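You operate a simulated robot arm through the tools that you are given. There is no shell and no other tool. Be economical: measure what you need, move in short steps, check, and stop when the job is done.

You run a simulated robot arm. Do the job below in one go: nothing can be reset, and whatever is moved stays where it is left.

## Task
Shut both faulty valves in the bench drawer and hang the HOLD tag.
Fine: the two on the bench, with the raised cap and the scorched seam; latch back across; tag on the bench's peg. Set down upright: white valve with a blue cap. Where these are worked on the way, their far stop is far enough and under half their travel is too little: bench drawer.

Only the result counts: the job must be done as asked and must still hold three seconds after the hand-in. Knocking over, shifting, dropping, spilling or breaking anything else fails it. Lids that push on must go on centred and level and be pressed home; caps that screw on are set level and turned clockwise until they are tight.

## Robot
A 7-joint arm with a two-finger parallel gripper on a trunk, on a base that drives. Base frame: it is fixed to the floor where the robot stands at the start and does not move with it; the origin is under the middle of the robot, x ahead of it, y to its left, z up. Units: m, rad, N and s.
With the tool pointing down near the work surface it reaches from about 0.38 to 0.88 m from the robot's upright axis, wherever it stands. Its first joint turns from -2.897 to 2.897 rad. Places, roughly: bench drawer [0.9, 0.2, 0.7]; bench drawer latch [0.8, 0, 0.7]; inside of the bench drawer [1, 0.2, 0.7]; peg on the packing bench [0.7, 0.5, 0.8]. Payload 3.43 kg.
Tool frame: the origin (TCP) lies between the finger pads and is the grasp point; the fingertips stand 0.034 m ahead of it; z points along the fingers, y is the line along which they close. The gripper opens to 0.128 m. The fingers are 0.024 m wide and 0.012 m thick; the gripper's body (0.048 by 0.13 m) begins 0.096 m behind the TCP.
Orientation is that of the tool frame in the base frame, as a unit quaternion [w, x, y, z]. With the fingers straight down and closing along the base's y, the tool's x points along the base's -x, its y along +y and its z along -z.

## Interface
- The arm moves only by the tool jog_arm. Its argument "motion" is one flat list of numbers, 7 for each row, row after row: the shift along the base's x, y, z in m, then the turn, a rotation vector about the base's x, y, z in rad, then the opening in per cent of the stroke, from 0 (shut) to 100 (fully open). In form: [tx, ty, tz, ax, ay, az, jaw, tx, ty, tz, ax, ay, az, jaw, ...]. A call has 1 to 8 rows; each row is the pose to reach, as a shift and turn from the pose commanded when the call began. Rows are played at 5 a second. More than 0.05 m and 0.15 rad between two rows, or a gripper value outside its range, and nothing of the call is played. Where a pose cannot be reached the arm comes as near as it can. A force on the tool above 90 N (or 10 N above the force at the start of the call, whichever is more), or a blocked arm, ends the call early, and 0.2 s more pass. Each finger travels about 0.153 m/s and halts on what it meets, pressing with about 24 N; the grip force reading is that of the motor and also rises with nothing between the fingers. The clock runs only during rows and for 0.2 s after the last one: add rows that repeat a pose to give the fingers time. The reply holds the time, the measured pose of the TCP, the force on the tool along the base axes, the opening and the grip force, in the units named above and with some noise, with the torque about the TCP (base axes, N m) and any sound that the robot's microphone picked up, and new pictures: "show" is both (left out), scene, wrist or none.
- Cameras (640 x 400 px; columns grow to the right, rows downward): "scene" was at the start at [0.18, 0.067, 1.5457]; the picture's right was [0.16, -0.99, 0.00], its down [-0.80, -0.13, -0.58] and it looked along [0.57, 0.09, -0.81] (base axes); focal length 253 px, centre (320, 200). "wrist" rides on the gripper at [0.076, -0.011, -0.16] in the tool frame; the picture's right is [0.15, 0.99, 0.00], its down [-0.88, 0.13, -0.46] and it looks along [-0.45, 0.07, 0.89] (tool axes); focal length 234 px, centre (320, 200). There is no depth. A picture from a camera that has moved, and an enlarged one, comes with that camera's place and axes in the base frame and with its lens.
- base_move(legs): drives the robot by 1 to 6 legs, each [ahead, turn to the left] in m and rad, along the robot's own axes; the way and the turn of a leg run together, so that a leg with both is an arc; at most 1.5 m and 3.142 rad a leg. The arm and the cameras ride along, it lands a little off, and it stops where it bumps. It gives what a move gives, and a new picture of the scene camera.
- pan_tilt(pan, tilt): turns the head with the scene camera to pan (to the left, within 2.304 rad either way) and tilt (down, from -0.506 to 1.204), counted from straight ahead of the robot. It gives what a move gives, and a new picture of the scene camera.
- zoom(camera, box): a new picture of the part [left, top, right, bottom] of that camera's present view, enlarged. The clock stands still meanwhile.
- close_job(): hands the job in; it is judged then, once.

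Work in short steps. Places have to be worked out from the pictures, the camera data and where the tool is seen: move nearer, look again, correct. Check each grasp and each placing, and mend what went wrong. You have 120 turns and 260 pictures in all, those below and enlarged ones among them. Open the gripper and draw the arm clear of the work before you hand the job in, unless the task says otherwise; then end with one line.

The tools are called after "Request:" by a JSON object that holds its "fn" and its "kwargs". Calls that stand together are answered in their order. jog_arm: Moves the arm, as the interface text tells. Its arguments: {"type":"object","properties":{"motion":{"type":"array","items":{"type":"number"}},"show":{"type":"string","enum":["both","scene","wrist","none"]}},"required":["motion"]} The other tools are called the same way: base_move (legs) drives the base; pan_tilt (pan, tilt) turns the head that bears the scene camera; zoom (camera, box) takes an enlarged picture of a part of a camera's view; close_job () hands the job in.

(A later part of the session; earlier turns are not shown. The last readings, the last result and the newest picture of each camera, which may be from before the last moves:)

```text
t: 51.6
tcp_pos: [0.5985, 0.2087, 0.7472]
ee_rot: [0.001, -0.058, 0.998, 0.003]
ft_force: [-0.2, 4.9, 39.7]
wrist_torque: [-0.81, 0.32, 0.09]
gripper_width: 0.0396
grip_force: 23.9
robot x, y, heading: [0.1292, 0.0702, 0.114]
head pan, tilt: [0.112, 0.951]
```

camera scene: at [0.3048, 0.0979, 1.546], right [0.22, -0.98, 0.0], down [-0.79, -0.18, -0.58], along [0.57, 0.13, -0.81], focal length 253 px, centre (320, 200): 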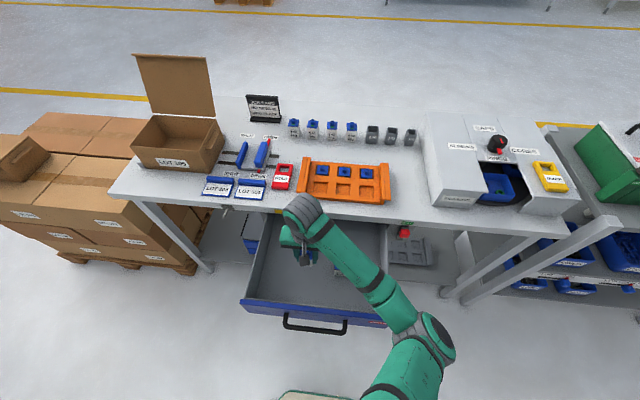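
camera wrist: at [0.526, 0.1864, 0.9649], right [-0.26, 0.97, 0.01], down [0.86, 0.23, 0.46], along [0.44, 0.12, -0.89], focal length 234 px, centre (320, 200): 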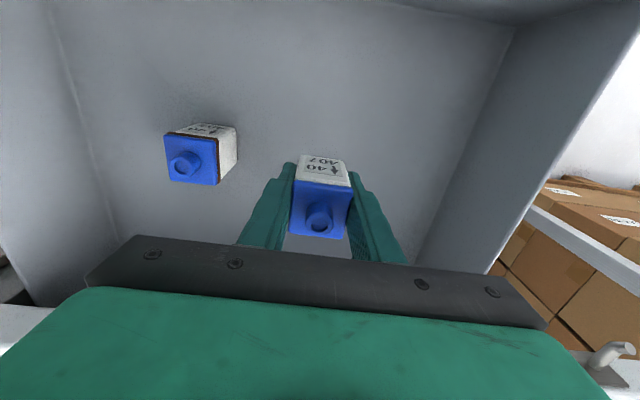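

On the floor with light pressure. I relieve, open, and rise clear.

Request:
{"fn": "jog_arm", "kwargs": {"motion": [0, 0, 0.001, 0, 0, 0, 28, 0, 0, 0.001, 0, 0, 0, 40, 0, 0, 0.001, 0, 0, 0, 52, 0, 0, 0.03, 0, 0, 0, 52, 0, 0, 0.08, 0, 0, 0, 52, 0, 0, 0.13, 0, 0, 0, 52, 0.0, 0, 0.18, 0, 0, 0, 52, 0.0, 0, 0.23, 0, 0, 0, 52]}}

Request:
{"fn": "zoom", "kwargs": {"camera": "wrist", "box": [200, 50, 440, 250]}}

Request:
{"fn": "zoom", "kwargs": {"camera": "scene", "box": [180, 140, 320, 230]}}

```text
t: 53.4
tcp_pos: [0.5992, 0.2087, 0.9764]
ee_rot: [0.0, -0.057, 0.998, 0.004]
ft_force: [-0.1, -0.1, 0.9]
wrist_torque: [0.01, -0.01, 0.01]
gripper_width: 0.0666
grip_force: 0.1
robot x, y, heading: [0.1262, 0.0729, 0.109]
head pan, tilt: [0.112, 0.951]
camera scene: at [0.3046, 0.098, 1.546], right [0.22, -0.98, 0.0], down [-0.79, -0.18, -0.58], along [0.57, 0.13, -0.81], focal length 253 px, centre (320, 200)
camera wrist: at [0.5245, 0.1875, 1.1364], right [-0.26, 0.97, 0.01], down [0.86, 0.23, 0.46], along [0.44, 0.12, -0.89], focal length 234 px, centre (320, 200)
```

scene: 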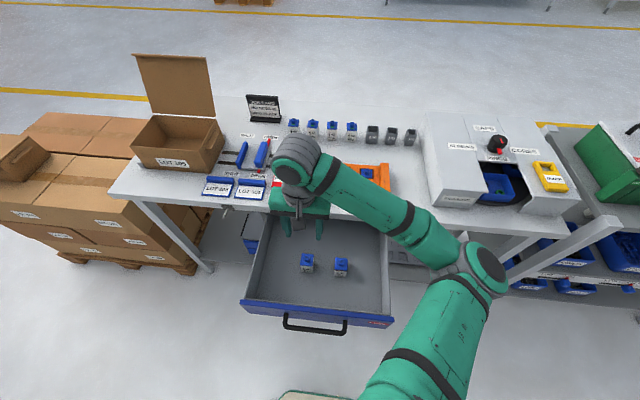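
wrist: 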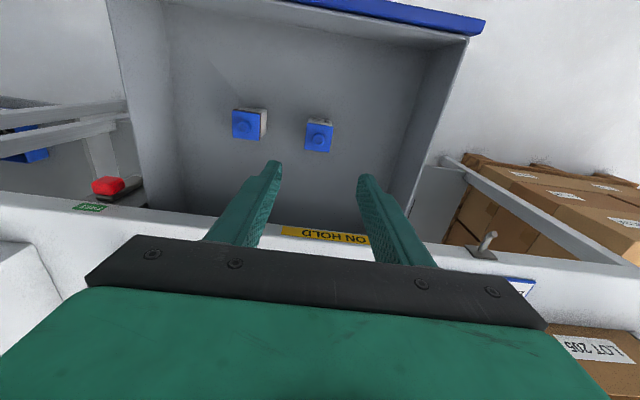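

```text
2.00 times, centred on (320, 150) of wrist
camera zoom: at [0.5245, 0.1875, 1.1364], right [-0.26, 0.97, 0.01], down [0.86, 0.23, 0.46], along [0.44, 0.12, -0.89], focal length 468 px, centre (320, 300)
```

zoom: 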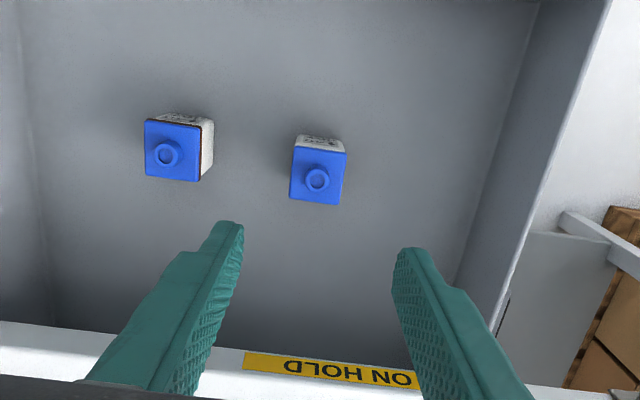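

```text
4.44 times, centred on (250, 185) of scene
camera zoom: at [0.3046, 0.098, 1.546], right [0.22, -0.98, 0.0], down [-0.79, -0.18, -0.58], along [0.57, 0.13, -0.81], focal length 1126 px, centre (631, 267)
```

zoom: 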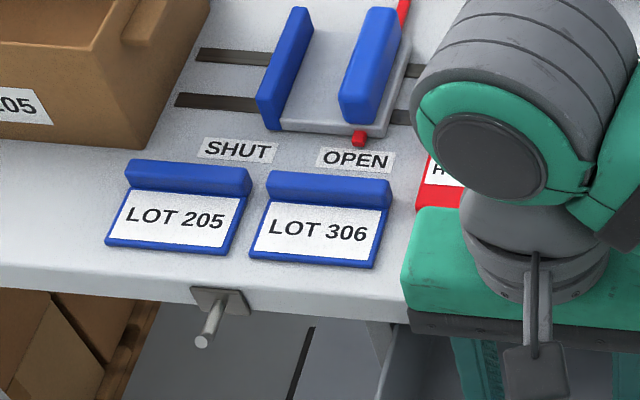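

Both valves stand upright. I back the robot off to get in front of the drawer for closing it.

Request:
{"fn": "base_move", "kwargs": {"legs": [[-0.34, 0.0]]}}

Request:
{"fn": "zoom", "kwargs": {"camera": "scene", "box": [240, 130, 420, 250]}}

```text
t: 55.6
tcp_pos: [0.2567, 0.1706, 0.9745]
ee_rot: [0.0, -0.057, 0.998, 0.004]
ft_force: [-0.5, 0.6, 0.9]
wrist_torque: [-0.01, -0.02, 0.04]
gripper_width: 0.0664
grip_force: 0.1
robot x, y, heading: [-0.2133, 0.0322, 0.107]
head pan, tilt: [0.112, 0.951]
camera scene: at [-0.0385, 0.0599, 1.546], right [0.22, -0.98, 0.0], down [-0.79, -0.18, -0.58], along [0.57, 0.13, -0.81], focal length 253 px, centre (320, 200)
```

scene: 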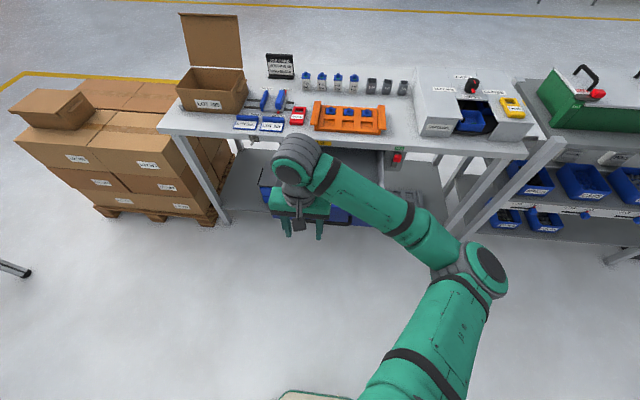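

```text
3.33 times, centred on (330, 190) of scene
camera zoom: at [-0.0385, 0.0599, 1.546], right [0.22, -0.98, 0.0], down [-0.79, -0.18, -0.58], along [0.57, 0.13, -0.81], focal length 845 px, centre (287, 233)
```

zoom: 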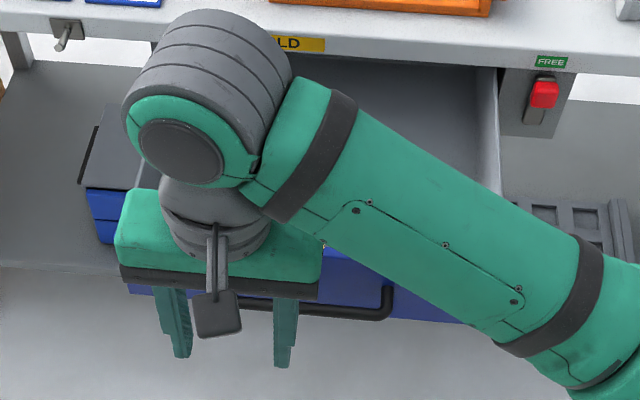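

The handle bar is at about x 0.41. I place the closed fingers just in front of its middle.

Request:
{"fn": "jog_arm", "kwargs": {"motion": [0.03, -0.01, -0.03, 0, 0, 0, 20, 0.06, -0.02, -0.06, 0, 0, 0, 0, 0.09, -0.03, -0.09, 0, 0, 0, 0, 0.09, -0.03, -0.135, 0, 0, 0, 0, 0.09, -0.03, -0.165, 0, 0, 0, 0, 0.09, -0.03, -0.19, 0, 0, 0, 0]}}

```text
t: 57.0
tcp_pos: [0.3461, 0.142, 0.787]
ee_rot: [0.0, -0.057, 0.998, 0.003]
ft_force: [0.4, 0.1, -0.5]
wrist_torque: [-0.01, 0.05, 0.03]
gripper_width: 0.0
grip_force: 23.9
robot x, y, heading: [-0.2175, 0.0339, 0.108]
head pan, tilt: [0.112, 0.951]
camera scene: at [-0.0384, 0.0598, 1.546], right [0.22, -0.98, 0.0], down [-0.79, -0.18, -0.58], along [0.57, 0.13, -0.81], focal length 253 px, centre (320, 200)
camera wrist: at [0.2721, 0.1203, 0.9468], right [-0.26, 0.97, 0.01], down [0.86, 0.23, 0.46], along [0.44, 0.12, -0.89], focal length 234 px, centre (320, 200)
```

scene: 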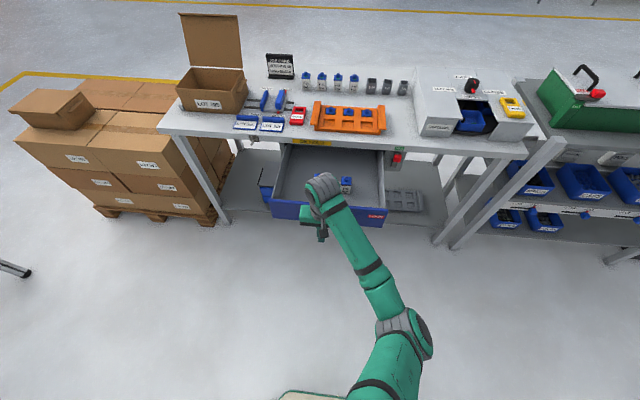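
wrist: 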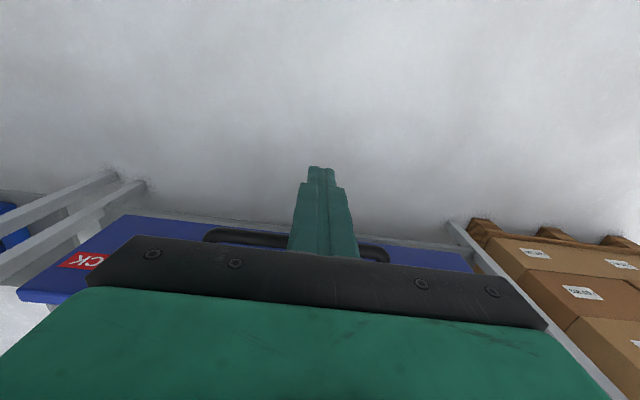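

Positioned in front of the bar. I push the drawer in along the bench normal at a gentle speed.

Request:
{"fn": "jog_arm", "kwargs": {"motion": [0.02, 0.0024, 0, 0, 0, 0, 0, 0.04, 0.0047, 0, 0, 0, 0, 0, 0.06, 0.007, 0, 0, 0, 0, 0, 0.083, 0.01, 0, 0, 0, 0, 0, 0.106, 0.0125, 0, 0, 0, 0, 0, 0.129, 0.015, 0, 0, 0, 0, 0, 0.152, 0.018, 0, 0, 0, 0, 0, 0.17, 0.02, 0, 0, 0, 0, 0], "show": "scene"}}

Request:
{"fn": "zoom", "kwargs": {"camera": "scene", "box": [240, 130, 420, 250]}}

```text
t: 58.8
tcp_pos: [0.5155, 0.1576, 0.7854]
ee_rot: [0.0, -0.057, 0.998, 0.002]
ft_force: [0.7, 0.5, -0.2]
wrist_torque: [-0.01, -0.04, 0.01]
gripper_width: 0.0004
grip_force: 24.3
robot x, y, heading: [-0.2171, 0.0343, 0.105]
head pan, tilt: [0.112, 0.951]
camera scene: at [-0.0385, 0.0599, 1.546], right [0.22, -0.98, 0.0], down [-0.79, -0.18, -0.58], along [0.57, 0.13, -0.81], focal length 253 px, centre (320, 200)
```

scene: 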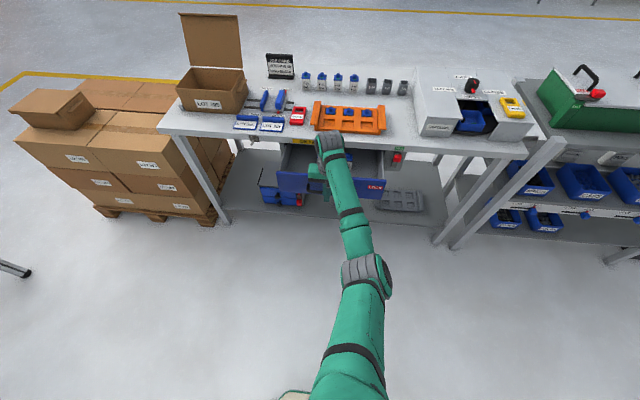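

```text
3.33 times, centred on (330, 190) of scene
camera zoom: at [-0.0385, 0.0599, 1.546], right [0.22, -0.98, 0.0], down [-0.79, -0.18, -0.58], along [0.57, 0.13, -0.81], focal length 845 px, centre (287, 233)
```

zoom: 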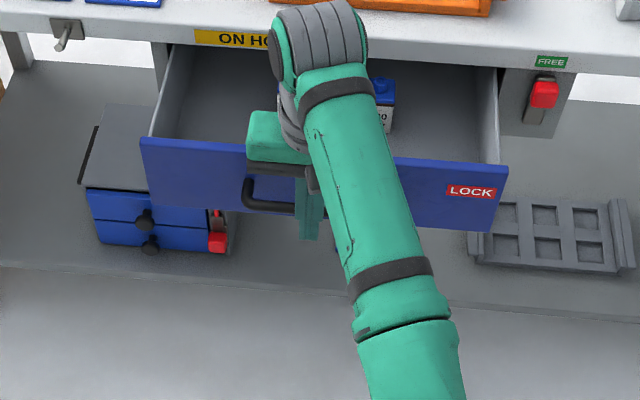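

Sliding well with the valve standing. I keep pushing until it is closed.

Request:
{"fn": "jog_arm", "kwargs": {"motion": [0.023, 0.0027, 0, 0, 0, 0, 0, 0.046, 0.0054, 0, 0, 0, 0, 0, 0.069, 0.008, 0, 0, 0, 0, 0, 0.092, 0.011, 0, 0, 0, 0, 0, 0.115, 0.0135, 0, 0, 0, 0, 0, 0.138, 0.016, 0, 0, 0, 0, 0, 0.16, 0.019, 0, 0, 0, 0, 0, 0.178, 0.021, 0, 0, 0, 0, 0]}}

Request:
{"fn": "zoom", "kwargs": {"camera": "scene", "box": [240, 130, 420, 250]}}

```text
t: 60.6
tcp_pos: [0.6326, 0.1716, 0.7885]
ee_rot: [0.001, -0.057, 0.998, 0.003]
ft_force: [0.1, -0.1, 0.2]
wrist_torque: [-0.01, 0.0, 0.03]
gripper_width: 0.0
grip_force: 23.8
out of reach, approached as far as the arm can: row 6, 7, 8
robot x, y, heading: [-0.2119, 0.0326, 0.107]
head pan, tilt: [0.112, 0.951]
camera scene: at [-0.0384, 0.0599, 1.546], right [0.22, -0.98, 0.0], down [-0.79, -0.18, -0.58], along [0.57, 0.13, -0.81], focal length 253 px, centre (320, 200)
camera wrist: at [0.5584, 0.1517, 0.9486], right [-0.26, 0.97, 0.01], down [0.86, 0.23, 0.46], along [0.44, 0.12, -0.89], focal length 234 px, centre (320, 200)
```

scene: 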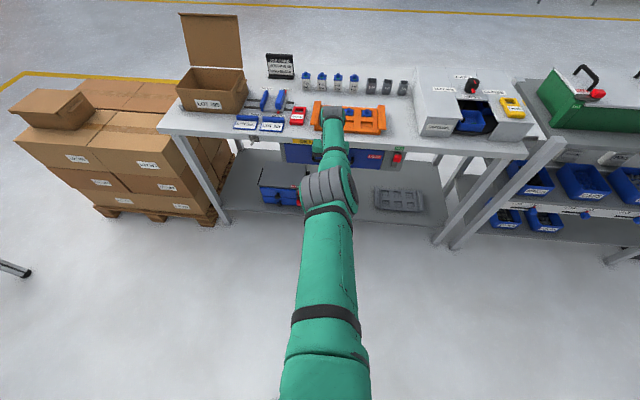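
wrist: 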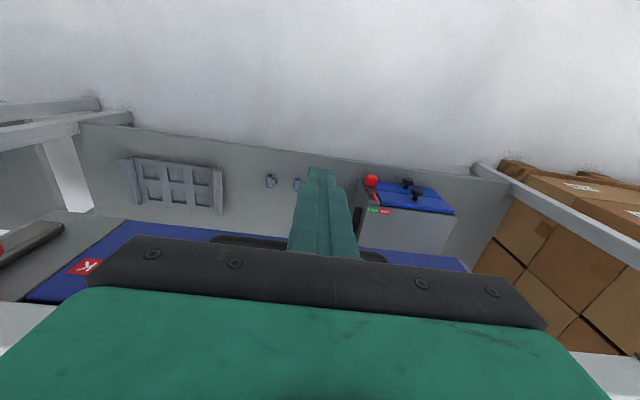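

```text
3.33 times, centred on (330, 190) of scene
camera zoom: at [-0.0384, 0.0599, 1.546], right [0.22, -0.98, 0.0], down [-0.79, -0.18, -0.58], along [0.57, 0.13, -0.81], focal length 845 px, centre (287, 233)
```

zoom: 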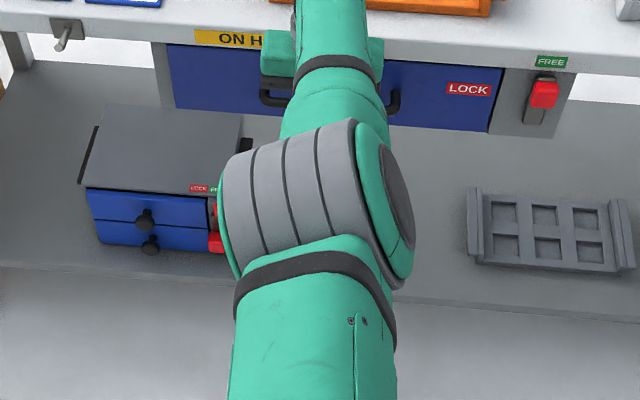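

The arm ran out of reach a few cm short. I draw back 0.1 m, drive 0.1 m ahead, then finish the push.

Request:
{"fn": "jog_arm", "kwargs": {"motion": [-0.035, -0.004, 0, 0, 0, 0, 0, -0.07, -0.008, 0, 0, 0, 0, 0, -0.105, -0.012, 0, 0, 0, 0, 0], "show": "none"}}

Request:
{"fn": "base_move", "kwargs": {"legs": [[0.1, 0.0]]}}

Request:
{"fn": "zoom", "kwargs": {"camera": "scene", "box": [240, 130, 420, 250]}}

```text
t: 61.4
tcp_pos: [0.5251, 0.1628, 0.7895]
ee_rot: [0.0, -0.057, 0.998, 0.003]
ft_force: [-0.4, -0.2, 0.1]
wrist_torque: [0.03, -0.01, 0.01]
gripper_width: 0.0
grip_force: 23.5
robot x, y, heading: [-0.2149, 0.0361, 0.112]
head pan, tilt: [0.112, 0.951]
```

```text
t: 62.6
tcp_pos: [0.6294, 0.1743, 0.789]
ee_rot: [0.0, -0.058, 0.998, 0.004]
ft_force: [-1.1, -0.2, -0.4]
wrist_torque: [0.03, 0.0, 0.01]
gripper_width: 0.0
grip_force: 23.8
robot x, y, heading: [-0.1106, 0.0423, 0.112]
head pan, tilt: [0.112, 0.951]
camera scene: at [0.0639, 0.0712, 1.546], right [0.22, -0.98, 0.0], down [-0.79, -0.18, -0.58], along [0.57, 0.13, -0.81], focal length 253 px, centre (320, 200)
```

scene: 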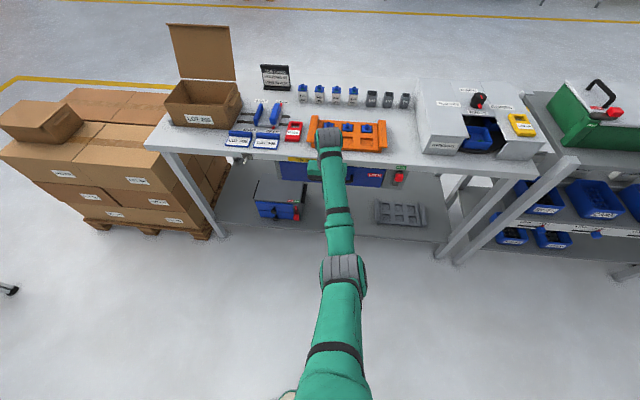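

```text
3.33 times, centred on (330, 190) of scene
camera zoom: at [0.0639, 0.0712, 1.546], right [0.22, -0.98, 0.0], down [-0.79, -0.18, -0.58], along [0.57, 0.13, -0.81], focal length 845 px, centre (287, 233)
```

zoom: 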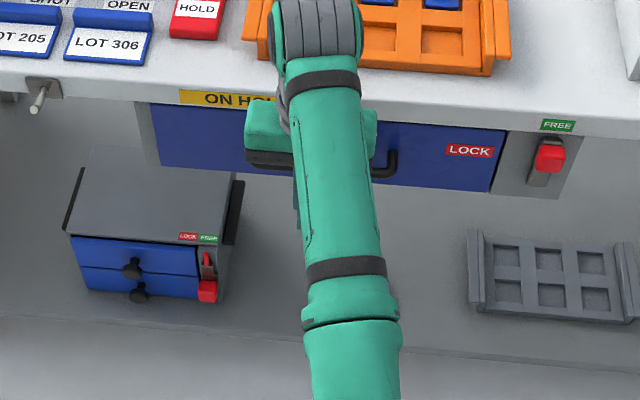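

Now in reach again; I push the rest of the way until it stops.

Request:
{"fn": "jog_arm", "kwargs": {"motion": [0.02, 0.0024, 0, 0, 0, 0, 0, 0.04, 0.0047, 0, 0, 0, 0, 0, 0.055, 0.0065, 0, 0, 0, 0, 0, 0.068, 0.008, 0, 0, 0, 0, 0, 0.08, 0.0094, 0, 0, 0, 0, 0, 0.09, 0.0106, 0, 0, 0, 0, 0]}}

Request:
{"fn": "zoom", "kwargs": {"camera": "scene", "box": [240, 130, 420, 250]}}

```text
t: 63.7
tcp_pos: [0.6887, 0.1802, 0.7857]
ee_rot: [-0.017, -0.058, 0.998, 0.001]
ft_force: [-21.8, -2.2, 9.6]
wrist_torque: [-0.02, 0.27, 0.05]
gripper_width: 0.0
grip_force: 24.2
robot x, y, heading: [-0.1171, 0.0435, 0.115]
head pan, tilt: [0.112, 0.951]
stopped in row 5: the force on the tool passed its limit at 109 N (the readings are from after the stop); the commanded pose is now the measured one
camera scene: at [0.0619, 0.071, 1.5461], right [0.22, -0.98, 0.0], down [-0.79, -0.18, -0.58], along [0.57, 0.13, -0.81], focal length 253 px, centre (320, 200)
camera wrist: at [0.62, 0.1611, 0.9482], right [-0.26, 0.97, 0.01], down [0.87, 0.23, 0.43], along [0.41, 0.12, -0.9], focal length 234 px, centre (320, 200)
```

scene: 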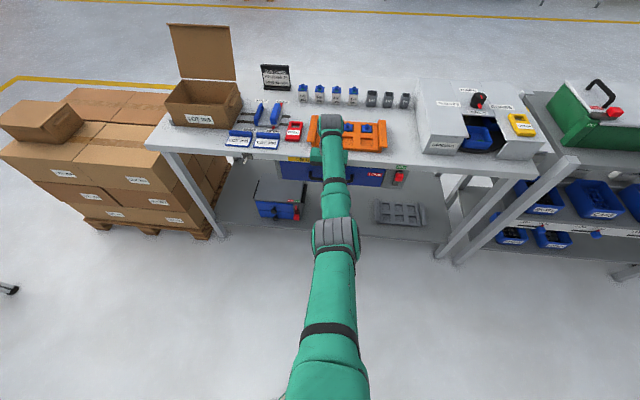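
wrist: 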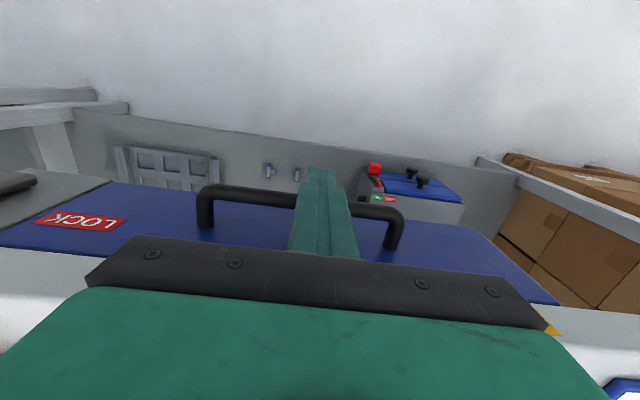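

```text
3.33 times, centred on (330, 190) of scene
camera zoom: at [0.0619, 0.071, 1.5461], right [0.22, -0.98, 0.0], down [-0.79, -0.18, -0.58], along [0.57, 0.13, -0.81], focal length 845 px, centre (287, 233)
```

zoom: 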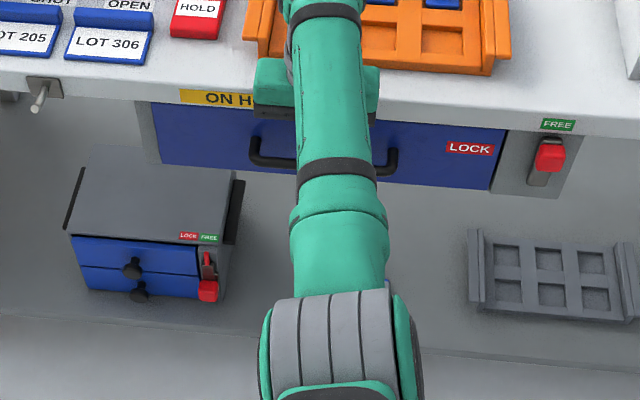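

The push met a firm stop. I draw back and check that the panel is flush with its frame.

Request:
{"fn": "jog_arm", "kwargs": {"motion": [-0.04, -0.005, 0, 0, 0.03, 0, 0, -0.085, -0.01, 0, 0, 0.03, 0, 0, -0.13, -0.015, 0, 0, 0.03, 0, 0, -0.17, -0.06, 0, 0, 0.03, 0, 0, -0.17, -0.11, 0.0, 0, 0.03, 0, 0, -0.17, -0.16, 0.0, 0, 0.03, 0, 0]}}

Request:
{"fn": "zoom", "kwargs": {"camera": "scene", "box": [260, 150, 420, 210]}}

Request:
{"fn": "zoom", "kwargs": {"camera": "scene", "box": [350, 155, 420, 205]}}

```text
refused: row 4 steps farther than a row can; nothing moved
```

```text
4.00 times, centred on (340, 180) of scene
camera zoom: at [0.0619, 0.071, 1.5461], right [0.22, -0.98, 0.0], down [-0.79, -0.18, -0.58], along [0.57, 0.13, -0.81], focal length 1014 px, centre (240, 280)
```

zoom: 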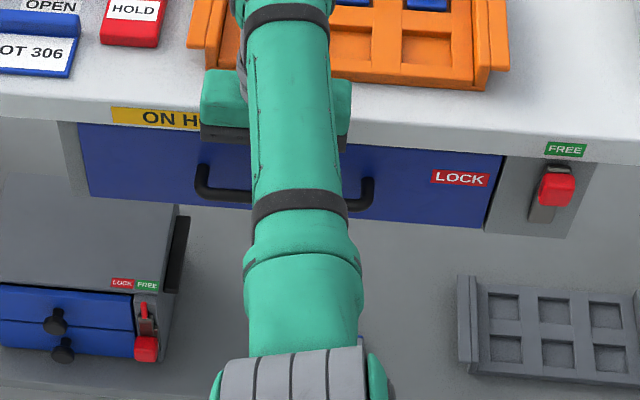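

```text
8.00 times, centred on (385, 180) of scene
camera zoom: at [0.0619, 0.071, 1.5461], right [0.22, -0.98, 0.0], down [-0.79, -0.18, -0.58], along [0.57, 0.13, -0.81], focal length 2027 px, centre (-200, 360)
```

zoom: 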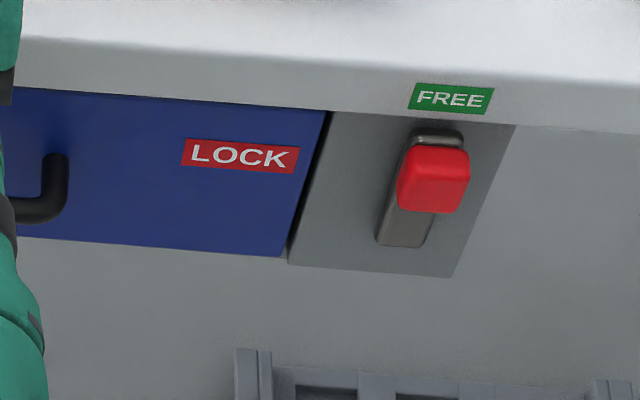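

The panel is flush as at the start; drawer closed. I retreat, rise, and drive a little ahead to work the latch with the tool pointing down.

Request:
{"fn": "jog_arm", "kwargs": {"motion": [-0.04, -0.005, 0, 0, -0.034, 0, 0, -0.085, -0.01, 0, 0, -0.034, 0, 0, -0.12, -0.03, 0.02, 0, -0.034, 0, 0, -0.14, -0.06, 0.05, 0, -0.034, 0, 0, -0.14, -0.09, 0.085, 0, -0.034, 0, 0, -0.14, -0.125, 0.115, 0, -0.034, 0, 0, -0.14, -0.165, 0.13, 0, -0.034, 0, 0, -0.14, -0.21, 0.13, 0, -0.034, 0, 0], "show": "none"}}

Request:
{"fn": "base_move", "kwargs": {"legs": [[0.14, 0.0]]}}

Request:
{"fn": "jog_arm", "kwargs": {"motion": [0, -0.04, 0, 0, 0, 0, 0, 0, -0.08, 0, 0, 0, 0, 0], "show": "wrist"}}

```text
t: 65.5
tcp_pos: [0.552, -0.03, 0.916]
ee_rot: [0.002, -0.059, 0.998, 0.001]
ft_force: [-0.7, -0.3, 0.0]
wrist_torque: [-0.05, 0.0, 0.01]
gripper_width: 0.0
grip_force: 23.8
robot x, y, heading: [-0.1138, 0.0448, 0.108]
head pan, tilt: [0.112, 0.951]
```

```text
t: 66.8
tcp_pos: [0.692, -0.0135, 0.9151]
ee_rot: [0.002, -0.06, 0.998, 0.0]
ft_force: [-0.1, -0.2, 1.8]
wrist_torque: [-0.01, 0.0, 0.01]
gripper_width: 0.0
grip_force: 24.0
robot x, y, heading: [0.0262, 0.0597, 0.109]
head pan, tilt: [0.112, 0.951]
camera scene: at [0.2018, 0.0865, 1.546], right [0.22, -0.98, 0.0], down [-0.79, -0.18, -0.58], along [0.57, 0.13, -0.81], focal length 253 px, centre (320, 200)
```

scene: 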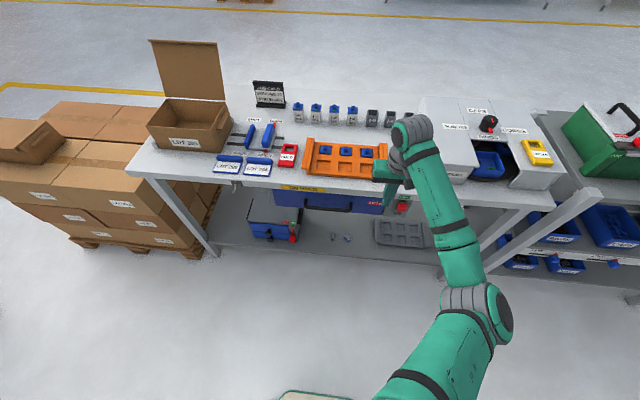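

```text
t: 67.4
tcp_pos: [0.692, -0.0958, 0.9149]
ee_rot: [0.002, -0.06, 0.998, 0.0]
ft_force: [0.6, -0.4, -1.0]
wrist_torque: [-0.05, 0.0, 0.03]
gripper_width: 0.0003
grip_force: 24.1
robot x, y, heading: [0.0269, 0.0616, 0.111]
head pan, tilt: [0.112, 0.951]
camera wrist: at [0.6166, -0.1155, 1.0747], right [-0.26, 0.96, 0.0], down [0.86, 0.23, 0.46], along [0.44, 0.12, -0.89], focal length 234 px, centre (320, 200)
```

wrist: 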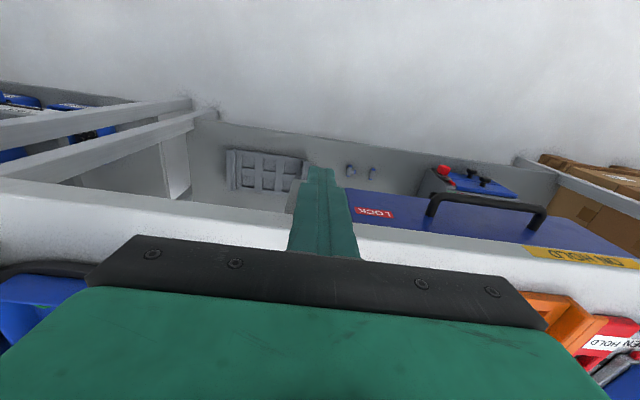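

Knob at about (0.75, −0.083, 0.80), bench face at x ≈ 0.766. I lower the closed fingers to the right of the knob.

Request:
{"fn": "jog_arm", "kwargs": {"motion": [0.02, -0.025, 0, 0, 0, 0, 0, 0.05, -0.04, 0, 0, 0, 0, 0, 0.05, -0.04, -0.04, 0, 0, 0, 0, 0.05, -0.04, -0.08, 0, 0, 0, 0, 0.05, -0.04, -0.099, 0, 0, 0, 0]}}

Request:
{"fn": "zoom", "kwargs": {"camera": "scene", "box": [350, 150, 450, 220]}}

```text
t: 68.6
tcp_pos: [0.7402, -0.1338, 0.8141]
ee_rot: [0.002, -0.059, 0.998, 0.001]
ft_force: [-0.2, 0.8, 0.1]
wrist_torque: [0.03, -0.02, 0.0]
gripper_width: 0.0001
grip_force: 23.6
robot x, y, heading: [0.0234, 0.0612, 0.114]
head pan, tilt: [0.112, 0.951]
camera scene: at [0.2018, 0.0865, 1.546], right [0.22, -0.98, 0.0], down [-0.79, -0.18, -0.58], along [0.57, 0.13, -0.81], focal length 253 px, centre (320, 200)
camera wrist: at [0.6648, -0.1543, 0.9745], right [-0.26, 0.96, 0.0], down [0.86, 0.23, 0.46], along [0.44, 0.12, -0.89], focal length 234 px, centre (320, 200)
```

scene: 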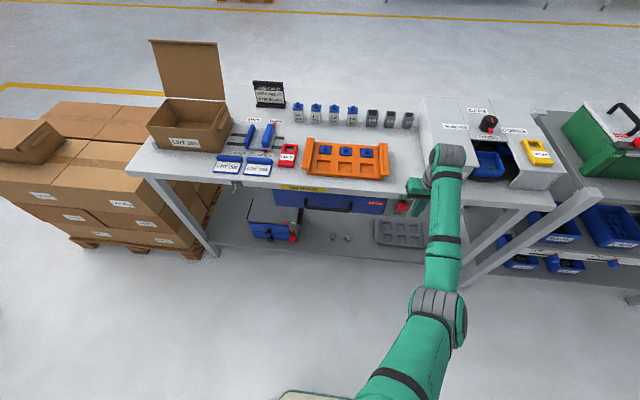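
wrist: 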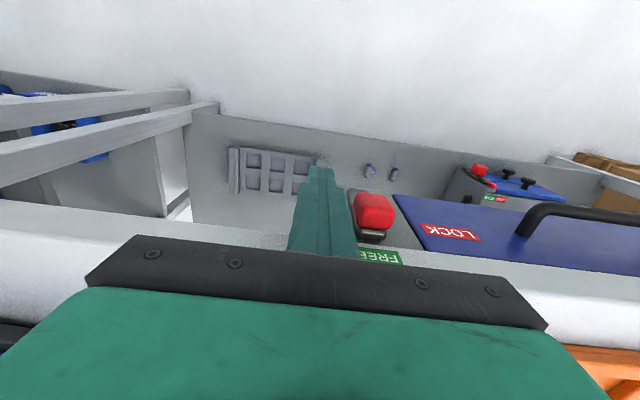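

```text
5.71 times, centred on (400, 185) of scene
camera zoom: at [0.2018, 0.0865, 1.546], right [0.22, -0.98, 0.0], down [-0.79, -0.18, -0.58], along [0.57, 0.13, -0.81], focal length 1448 px, centre (-137, 286)
```

zoom: 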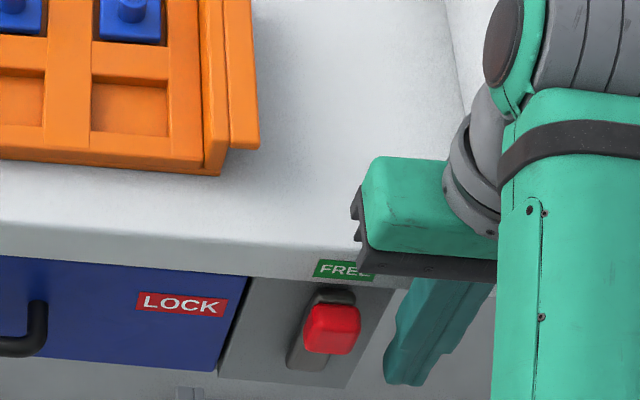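

The fingers stand right of the knob. I push it leftwards.

Request:
{"fn": "jog_arm", "kwargs": {"motion": [-0.002, 0.02, 0, 0, 0, 0, 0, -0.004, 0.035, 0, 0, 0, 0, 0, -0.006, 0.05, 0, 0, 0, 0, 0, -0.007, 0.062, 0, 0, 0, 0, 0, -0.009, 0.074, -0.003, 0, 0, 0, 0, -0.009, 0.082, -0.006, 0, 0, 0, 0]}}

Request:
{"fn": "zoom", "kwargs": {"camera": "scene", "box": [350, 150, 450, 220]}}

```text
t: 70.0
tcp_pos: [0.7312, -0.0524, 0.8105]
ee_rot: [0.002, -0.058, 0.998, 0.001]
ft_force: [0.2, 0.6, 0.6]
wrist_torque: [-0.01, -0.01, 0.0]
gripper_width: 0.0003
grip_force: 23.6
robot x, y, heading: [0.0267, 0.0587, 0.108]
head pan, tilt: [0.112, 0.951]
camera scene: at [0.2018, 0.0865, 1.546], right [0.22, -0.98, 0.0], down [-0.79, -0.18, -0.58], along [0.57, 0.13, -0.81], focal length 253 px, centre (320, 200)
camera wrist: at [0.6563, -0.0728, 0.9704], right [-0.26, 0.97, 0.0], down [0.86, 0.23, 0.46], along [0.44, 0.12, -0.89], focal length 234 px, centre (320, 200)
```

scene: 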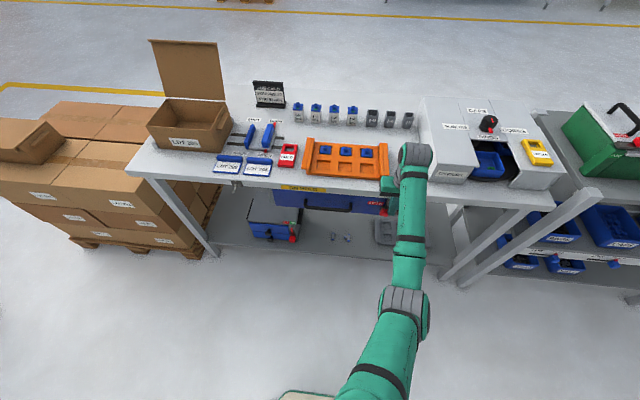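
wrist: 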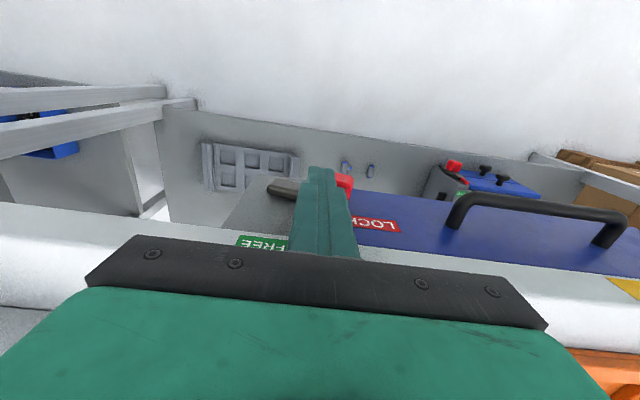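

```text
5.71 times, centred on (400, 185) of scene
camera zoom: at [0.2018, 0.0865, 1.546], right [0.22, -0.98, 0.0], down [-0.79, -0.18, -0.58], along [0.57, 0.13, -0.81], focal length 1448 px, centre (-137, 286)
```

zoom: 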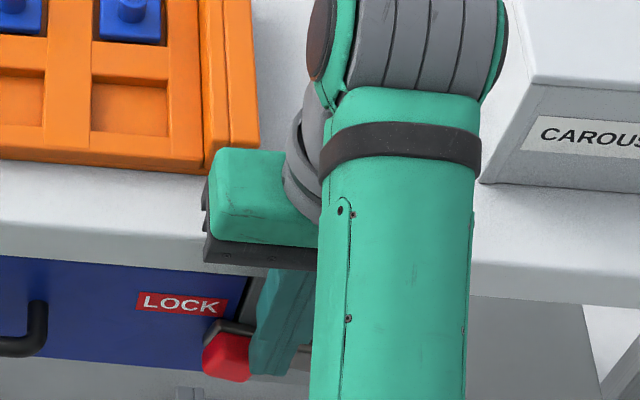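

The lever has swung most of the way down. I rise, move over the knob, and press it down to its stop.

Request:
{"fn": "jog_arm", "kwargs": {"motion": [0, -0.005, 0.02, 0, 0, 0, 0, 0, 0.0, 0.035, 0, 0, 0, 0, 0, 0.022, 0.035, 0, 0, 0, 0, 0, 0.022, 0.01, 0, 0, 0, 0, 0, 0.022, -0.003, 0, 0, 0, 0, 0, 0.022, -0.013, 0, 0, 0, 0, 0, 0.022, -0.022, 0, 0, 0, 0], "show": "wrist"}}

Request:
{"fn": "zoom", "kwargs": {"camera": "scene", "box": [350, 150, 450, 220]}}

```text
t: 71.7
tcp_pos: [0.7343, -0.0317, 0.799]
ee_rot: [0.007, -0.061, 0.998, 0.0]
ft_force: [-13.9, 3.9, 26.7]
wrist_torque: [0.01, 0.56, -0.1]
gripper_width: 0.0002
grip_force: 24.1
robot x, y, heading: [0.0258, 0.0618, 0.111]
head pan, tilt: [0.112, 0.951]
stopped in row 7: the force on the tool passed its limit at 98 N (the readings are from after the stop); the commanded pose is now the measured one
camera wrist: at [0.6566, -0.0525, 0.9577], right [-0.27, 0.96, 0.0], down [0.85, 0.24, 0.47], along [0.45, 0.12, -0.88], focal length 234 px, centre (320, 200)
```

wrist: 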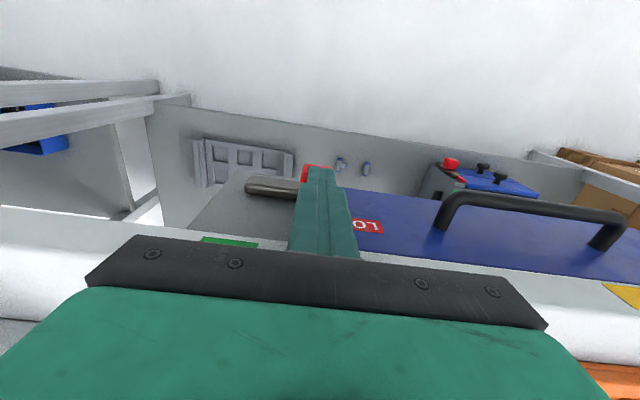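

```text
5.71 times, centred on (400, 185) of scene
camera zoom: at [0.2001, 0.0867, 1.5461], right [0.22, -0.98, 0.0], down [-0.79, -0.18, -0.58], along [0.57, 0.13, -0.81], focal length 1448 px, centre (-137, 286)
```

zoom: 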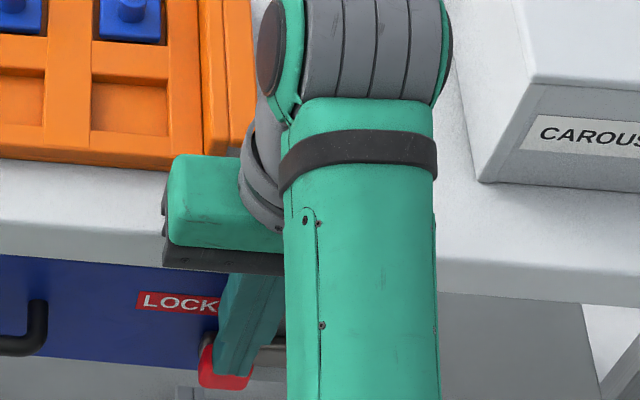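

Firm stop reached. I rise clear and inspect the latch.

Request:
{"fn": "jog_arm", "kwargs": {"motion": [-0.01, 0, 0.03, 0, 0.01, 0, 0, -0.02, 0, 0.08, 0, 0.01, 0, 0, -0.04, 0.03, 0.11, 0, 0.01, 0, 0, -0.06, 0.07, 0.13, 0, 0.01, 0, 0, -0.06, 0.115, 0.15, 0, 0.01, 0, 0, -0.06, 0.16, 0.16, 0, 0.01, 0, 20, -0.04, 0.2, 0.17, 0, 0.01, 0, 40, 0.0, 0.23, 0.18, 0, 0.01, 0, 50]}}

Request:
{"fn": "zoom", "kwargs": {"camera": "scene", "box": [350, 150, 450, 220]}}

Request:
{"fn": "zoom", "kwargs": {"camera": "wrist", "box": [100, 130, 400, 260]}}

```text
refused: row 2 steps farther than a row can; nothing moved
```

```text
5.71 times, centred on (400, 185) of scene
camera zoom: at [0.2001, 0.0867, 1.5461], right [0.22, -0.98, 0.0], down [-0.79, -0.18, -0.58], along [0.57, 0.13, -0.81], focal length 1448 px, centre (-137, 286)
```

zoom: 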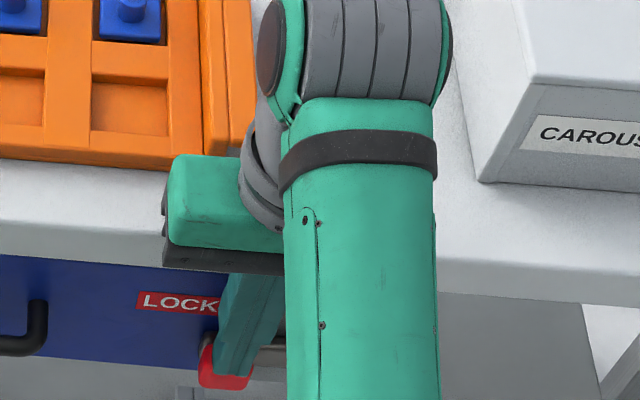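

```text
2.13 times, centred on (250, 195) of wrist
camera zoom: at [0.6566, -0.0525, 0.9577], right [-0.27, 0.96, 0.0], down [0.85, 0.24, 0.47], along [0.45, 0.12, -0.88], focal length 500 px, centre (469, 211)
```

zoom: 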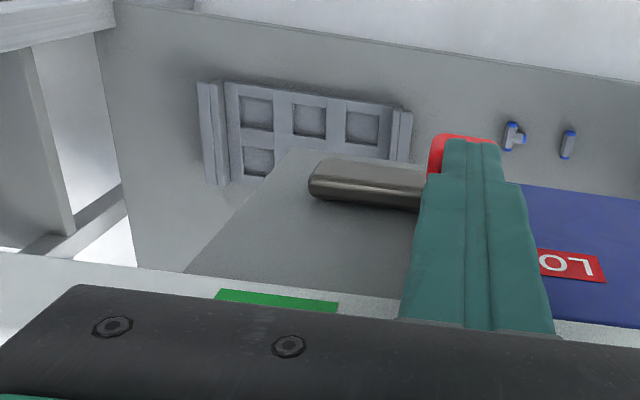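

A step was too long; I repeat with shorter ones.

Request:
{"fn": "jog_arm", "kwargs": {"motion": [-0.008, 0, 0.03, 0, 0.01, 0, 0, -0.016, 0, 0.075, 0, 0.01, 0, 0, -0.04, 0.025, 0.105, 0, 0.01, 0, 0, -0.06, 0.06, 0.13, 0, 0.01, 0, 0, -0.06, 0.105, 0.145, 0, 0.01, 0, 0, -0.06, 0.15, 0.16, 0, 0.01, 0, 20, -0.04, 0.19, 0.17, 0, 0.01, 0, 40, -0.01, 0.225, 0.18, 0, 0.01, 0, 50]}}

Request:
{"fn": "zoom", "kwargs": {"camera": "scene", "box": [350, 150, 450, 220]}}

Request:
{"fn": "zoom", "kwargs": {"camera": "wrist", "box": [60, 100, 360, 260]}}

```text
t: 73.5
tcp_pos: [0.7246, 0.1926, 0.9753]
ee_rot: [0.001, -0.059, 0.998, 0.001]
ft_force: [-0.1, 0.0, 0.6]
wrist_torque: [0.07, 0.02, 0.01]
gripper_width: 0.0638
grip_force: 0.1
robot x, y, heading: [0.0246, 0.0594, 0.107]
head pan, tilt: [0.112, 0.951]
camera scene: at [0.2012, 0.0861, 1.546], right [0.22, -0.98, 0.0], down [-0.79, -0.18, -0.58], along [0.57, 0.13, -0.81], focal length 253 px, centre (320, 200)
camera wrist: at [0.6494, 0.1723, 1.1346], right [-0.26, 0.96, 0.0], down [0.86, 0.23, 0.46], along [0.44, 0.12, -0.89], focal length 234 px, centre (320, 200)
```

scene: 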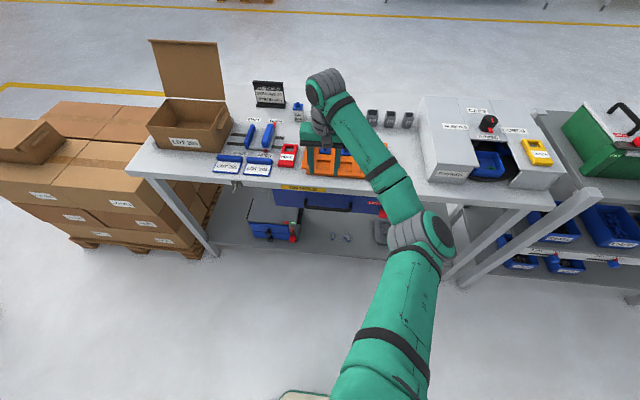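
wrist: 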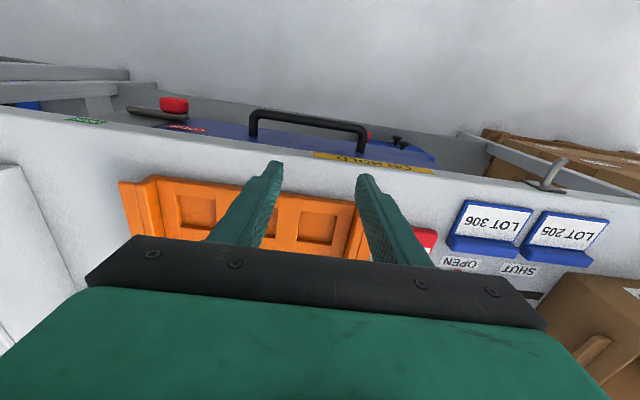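

```text
5.71 times, centred on (400, 185) of scene
camera zoom: at [0.2012, 0.0861, 1.546], right [0.22, -0.98, 0.0], down [-0.79, -0.18, -0.58], along [0.57, 0.13, -0.81], focal length 1448 px, centre (-137, 286)
```

zoom: 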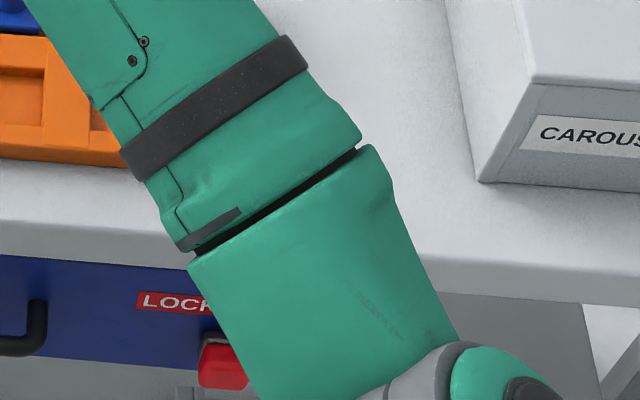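

```text
2.13 times, centred on (210, 180) of wrist
camera zoom: at [0.6494, 0.1723, 1.1346], right [-0.26, 0.96, 0.0], down [0.86, 0.23, 0.46], along [0.44, 0.12, -0.89], focal length 500 px, centre (555, 243)
```

zoom: 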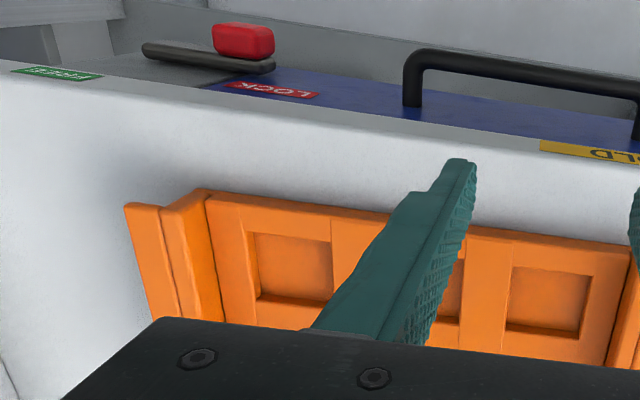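

The latch is back across the drawer edge. Now the tag: I move the camera over it.

Request:
{"fn": "jog_arm", "kwargs": {"motion": [0.0, 0.03, 0.03, 0, 0, 0, 50, 0.01, 0.07, 0.05, 0, 0, 0, 50, 0.02, 0.11, 0.07, 0, 0, 0, 50, 0.03, 0.145, 0.08, 0, 0, 0, 50]}}

Request:
{"fn": "zoom", "kwargs": {"camera": "wrist", "box": [220, 120, 420, 245]}}

Request:
{"fn": "zoom", "kwargs": {"camera": "scene", "box": [220, 120, 320, 195]}}

```text
t: 74.5
tcp_pos: [0.7576, 0.3374, 1.056]
ee_rot: [0.001, -0.059, 0.998, 0.0]
ft_force: [0.9, -1.9, -0.2]
wrist_torque: [0.11, 0.03, 0.02]
gripper_width: 0.0641
grip_force: 0.1
robot x, y, heading: [0.0265, 0.06, 0.106]
head pan, tilt: [0.112, 0.951]
camera scene: at [0.2014, 0.0862, 1.546], right [0.22, -0.98, 0.0], down [-0.79, -0.18, -0.58], along [0.57, 0.13, -0.81], focal length 253 px, centre (320, 200)
camera wrist: at [0.6821, 0.317, 1.2148], right [-0.26, 0.96, 0.0], down [0.86, 0.23, 0.46], along [0.44, 0.12, -0.89], focal length 234 px, centre (320, 200)
```

scene: 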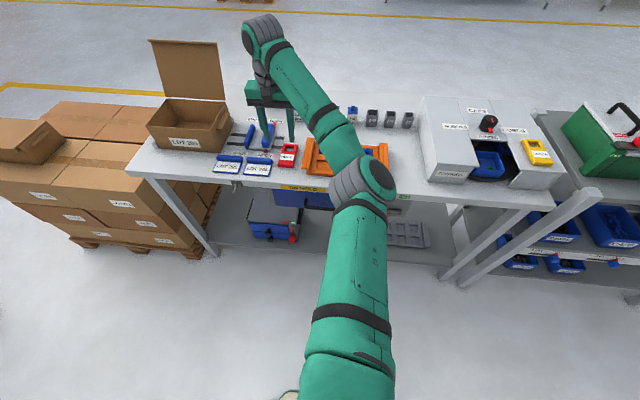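
wrist: 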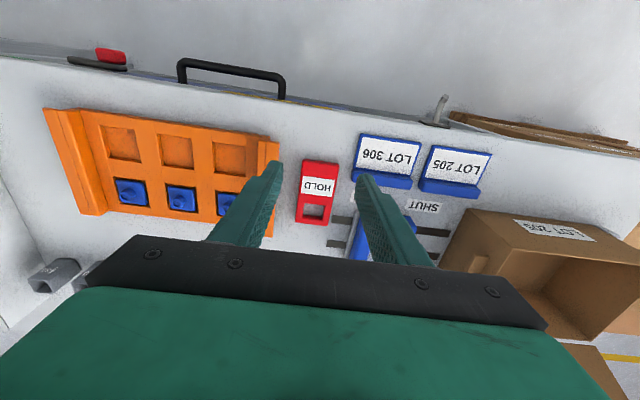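

```text
3.20 times, centred on (320, 182) of wrist
camera zoom: at [0.6821, 0.317, 1.2148], right [-0.26, 0.96, 0.0], down [0.86, 0.23, 0.46], along [0.44, 0.12, -0.89], focal length 749 px, centre (320, 256)
```

zoom: 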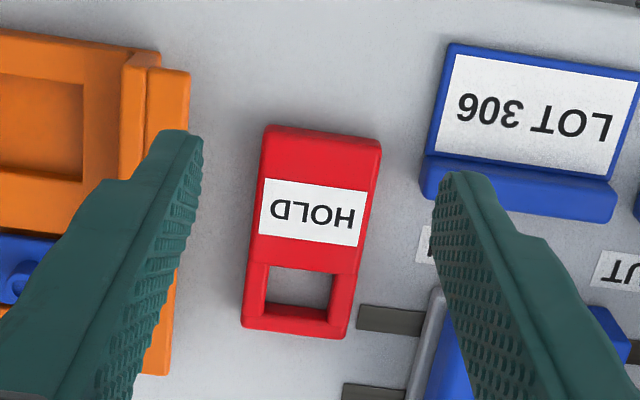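

```text
5.33 times, centred on (270, 158) of scene
camera zoom: at [0.2014, 0.0862, 1.546], right [0.22, -0.98, 0.0], down [-0.79, -0.18, -0.58], along [0.57, 0.13, -0.81], focal length 1351 px, centre (587, 427)
```

zoom: 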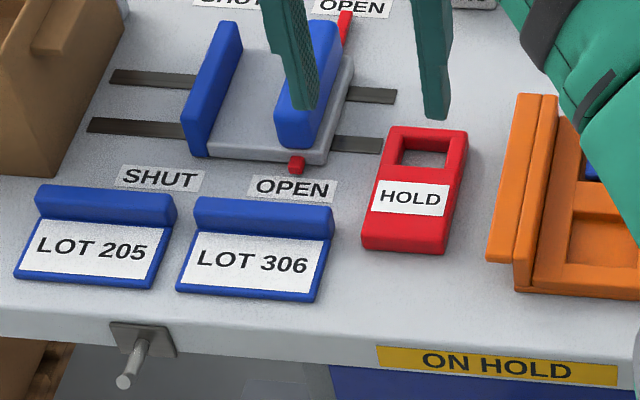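

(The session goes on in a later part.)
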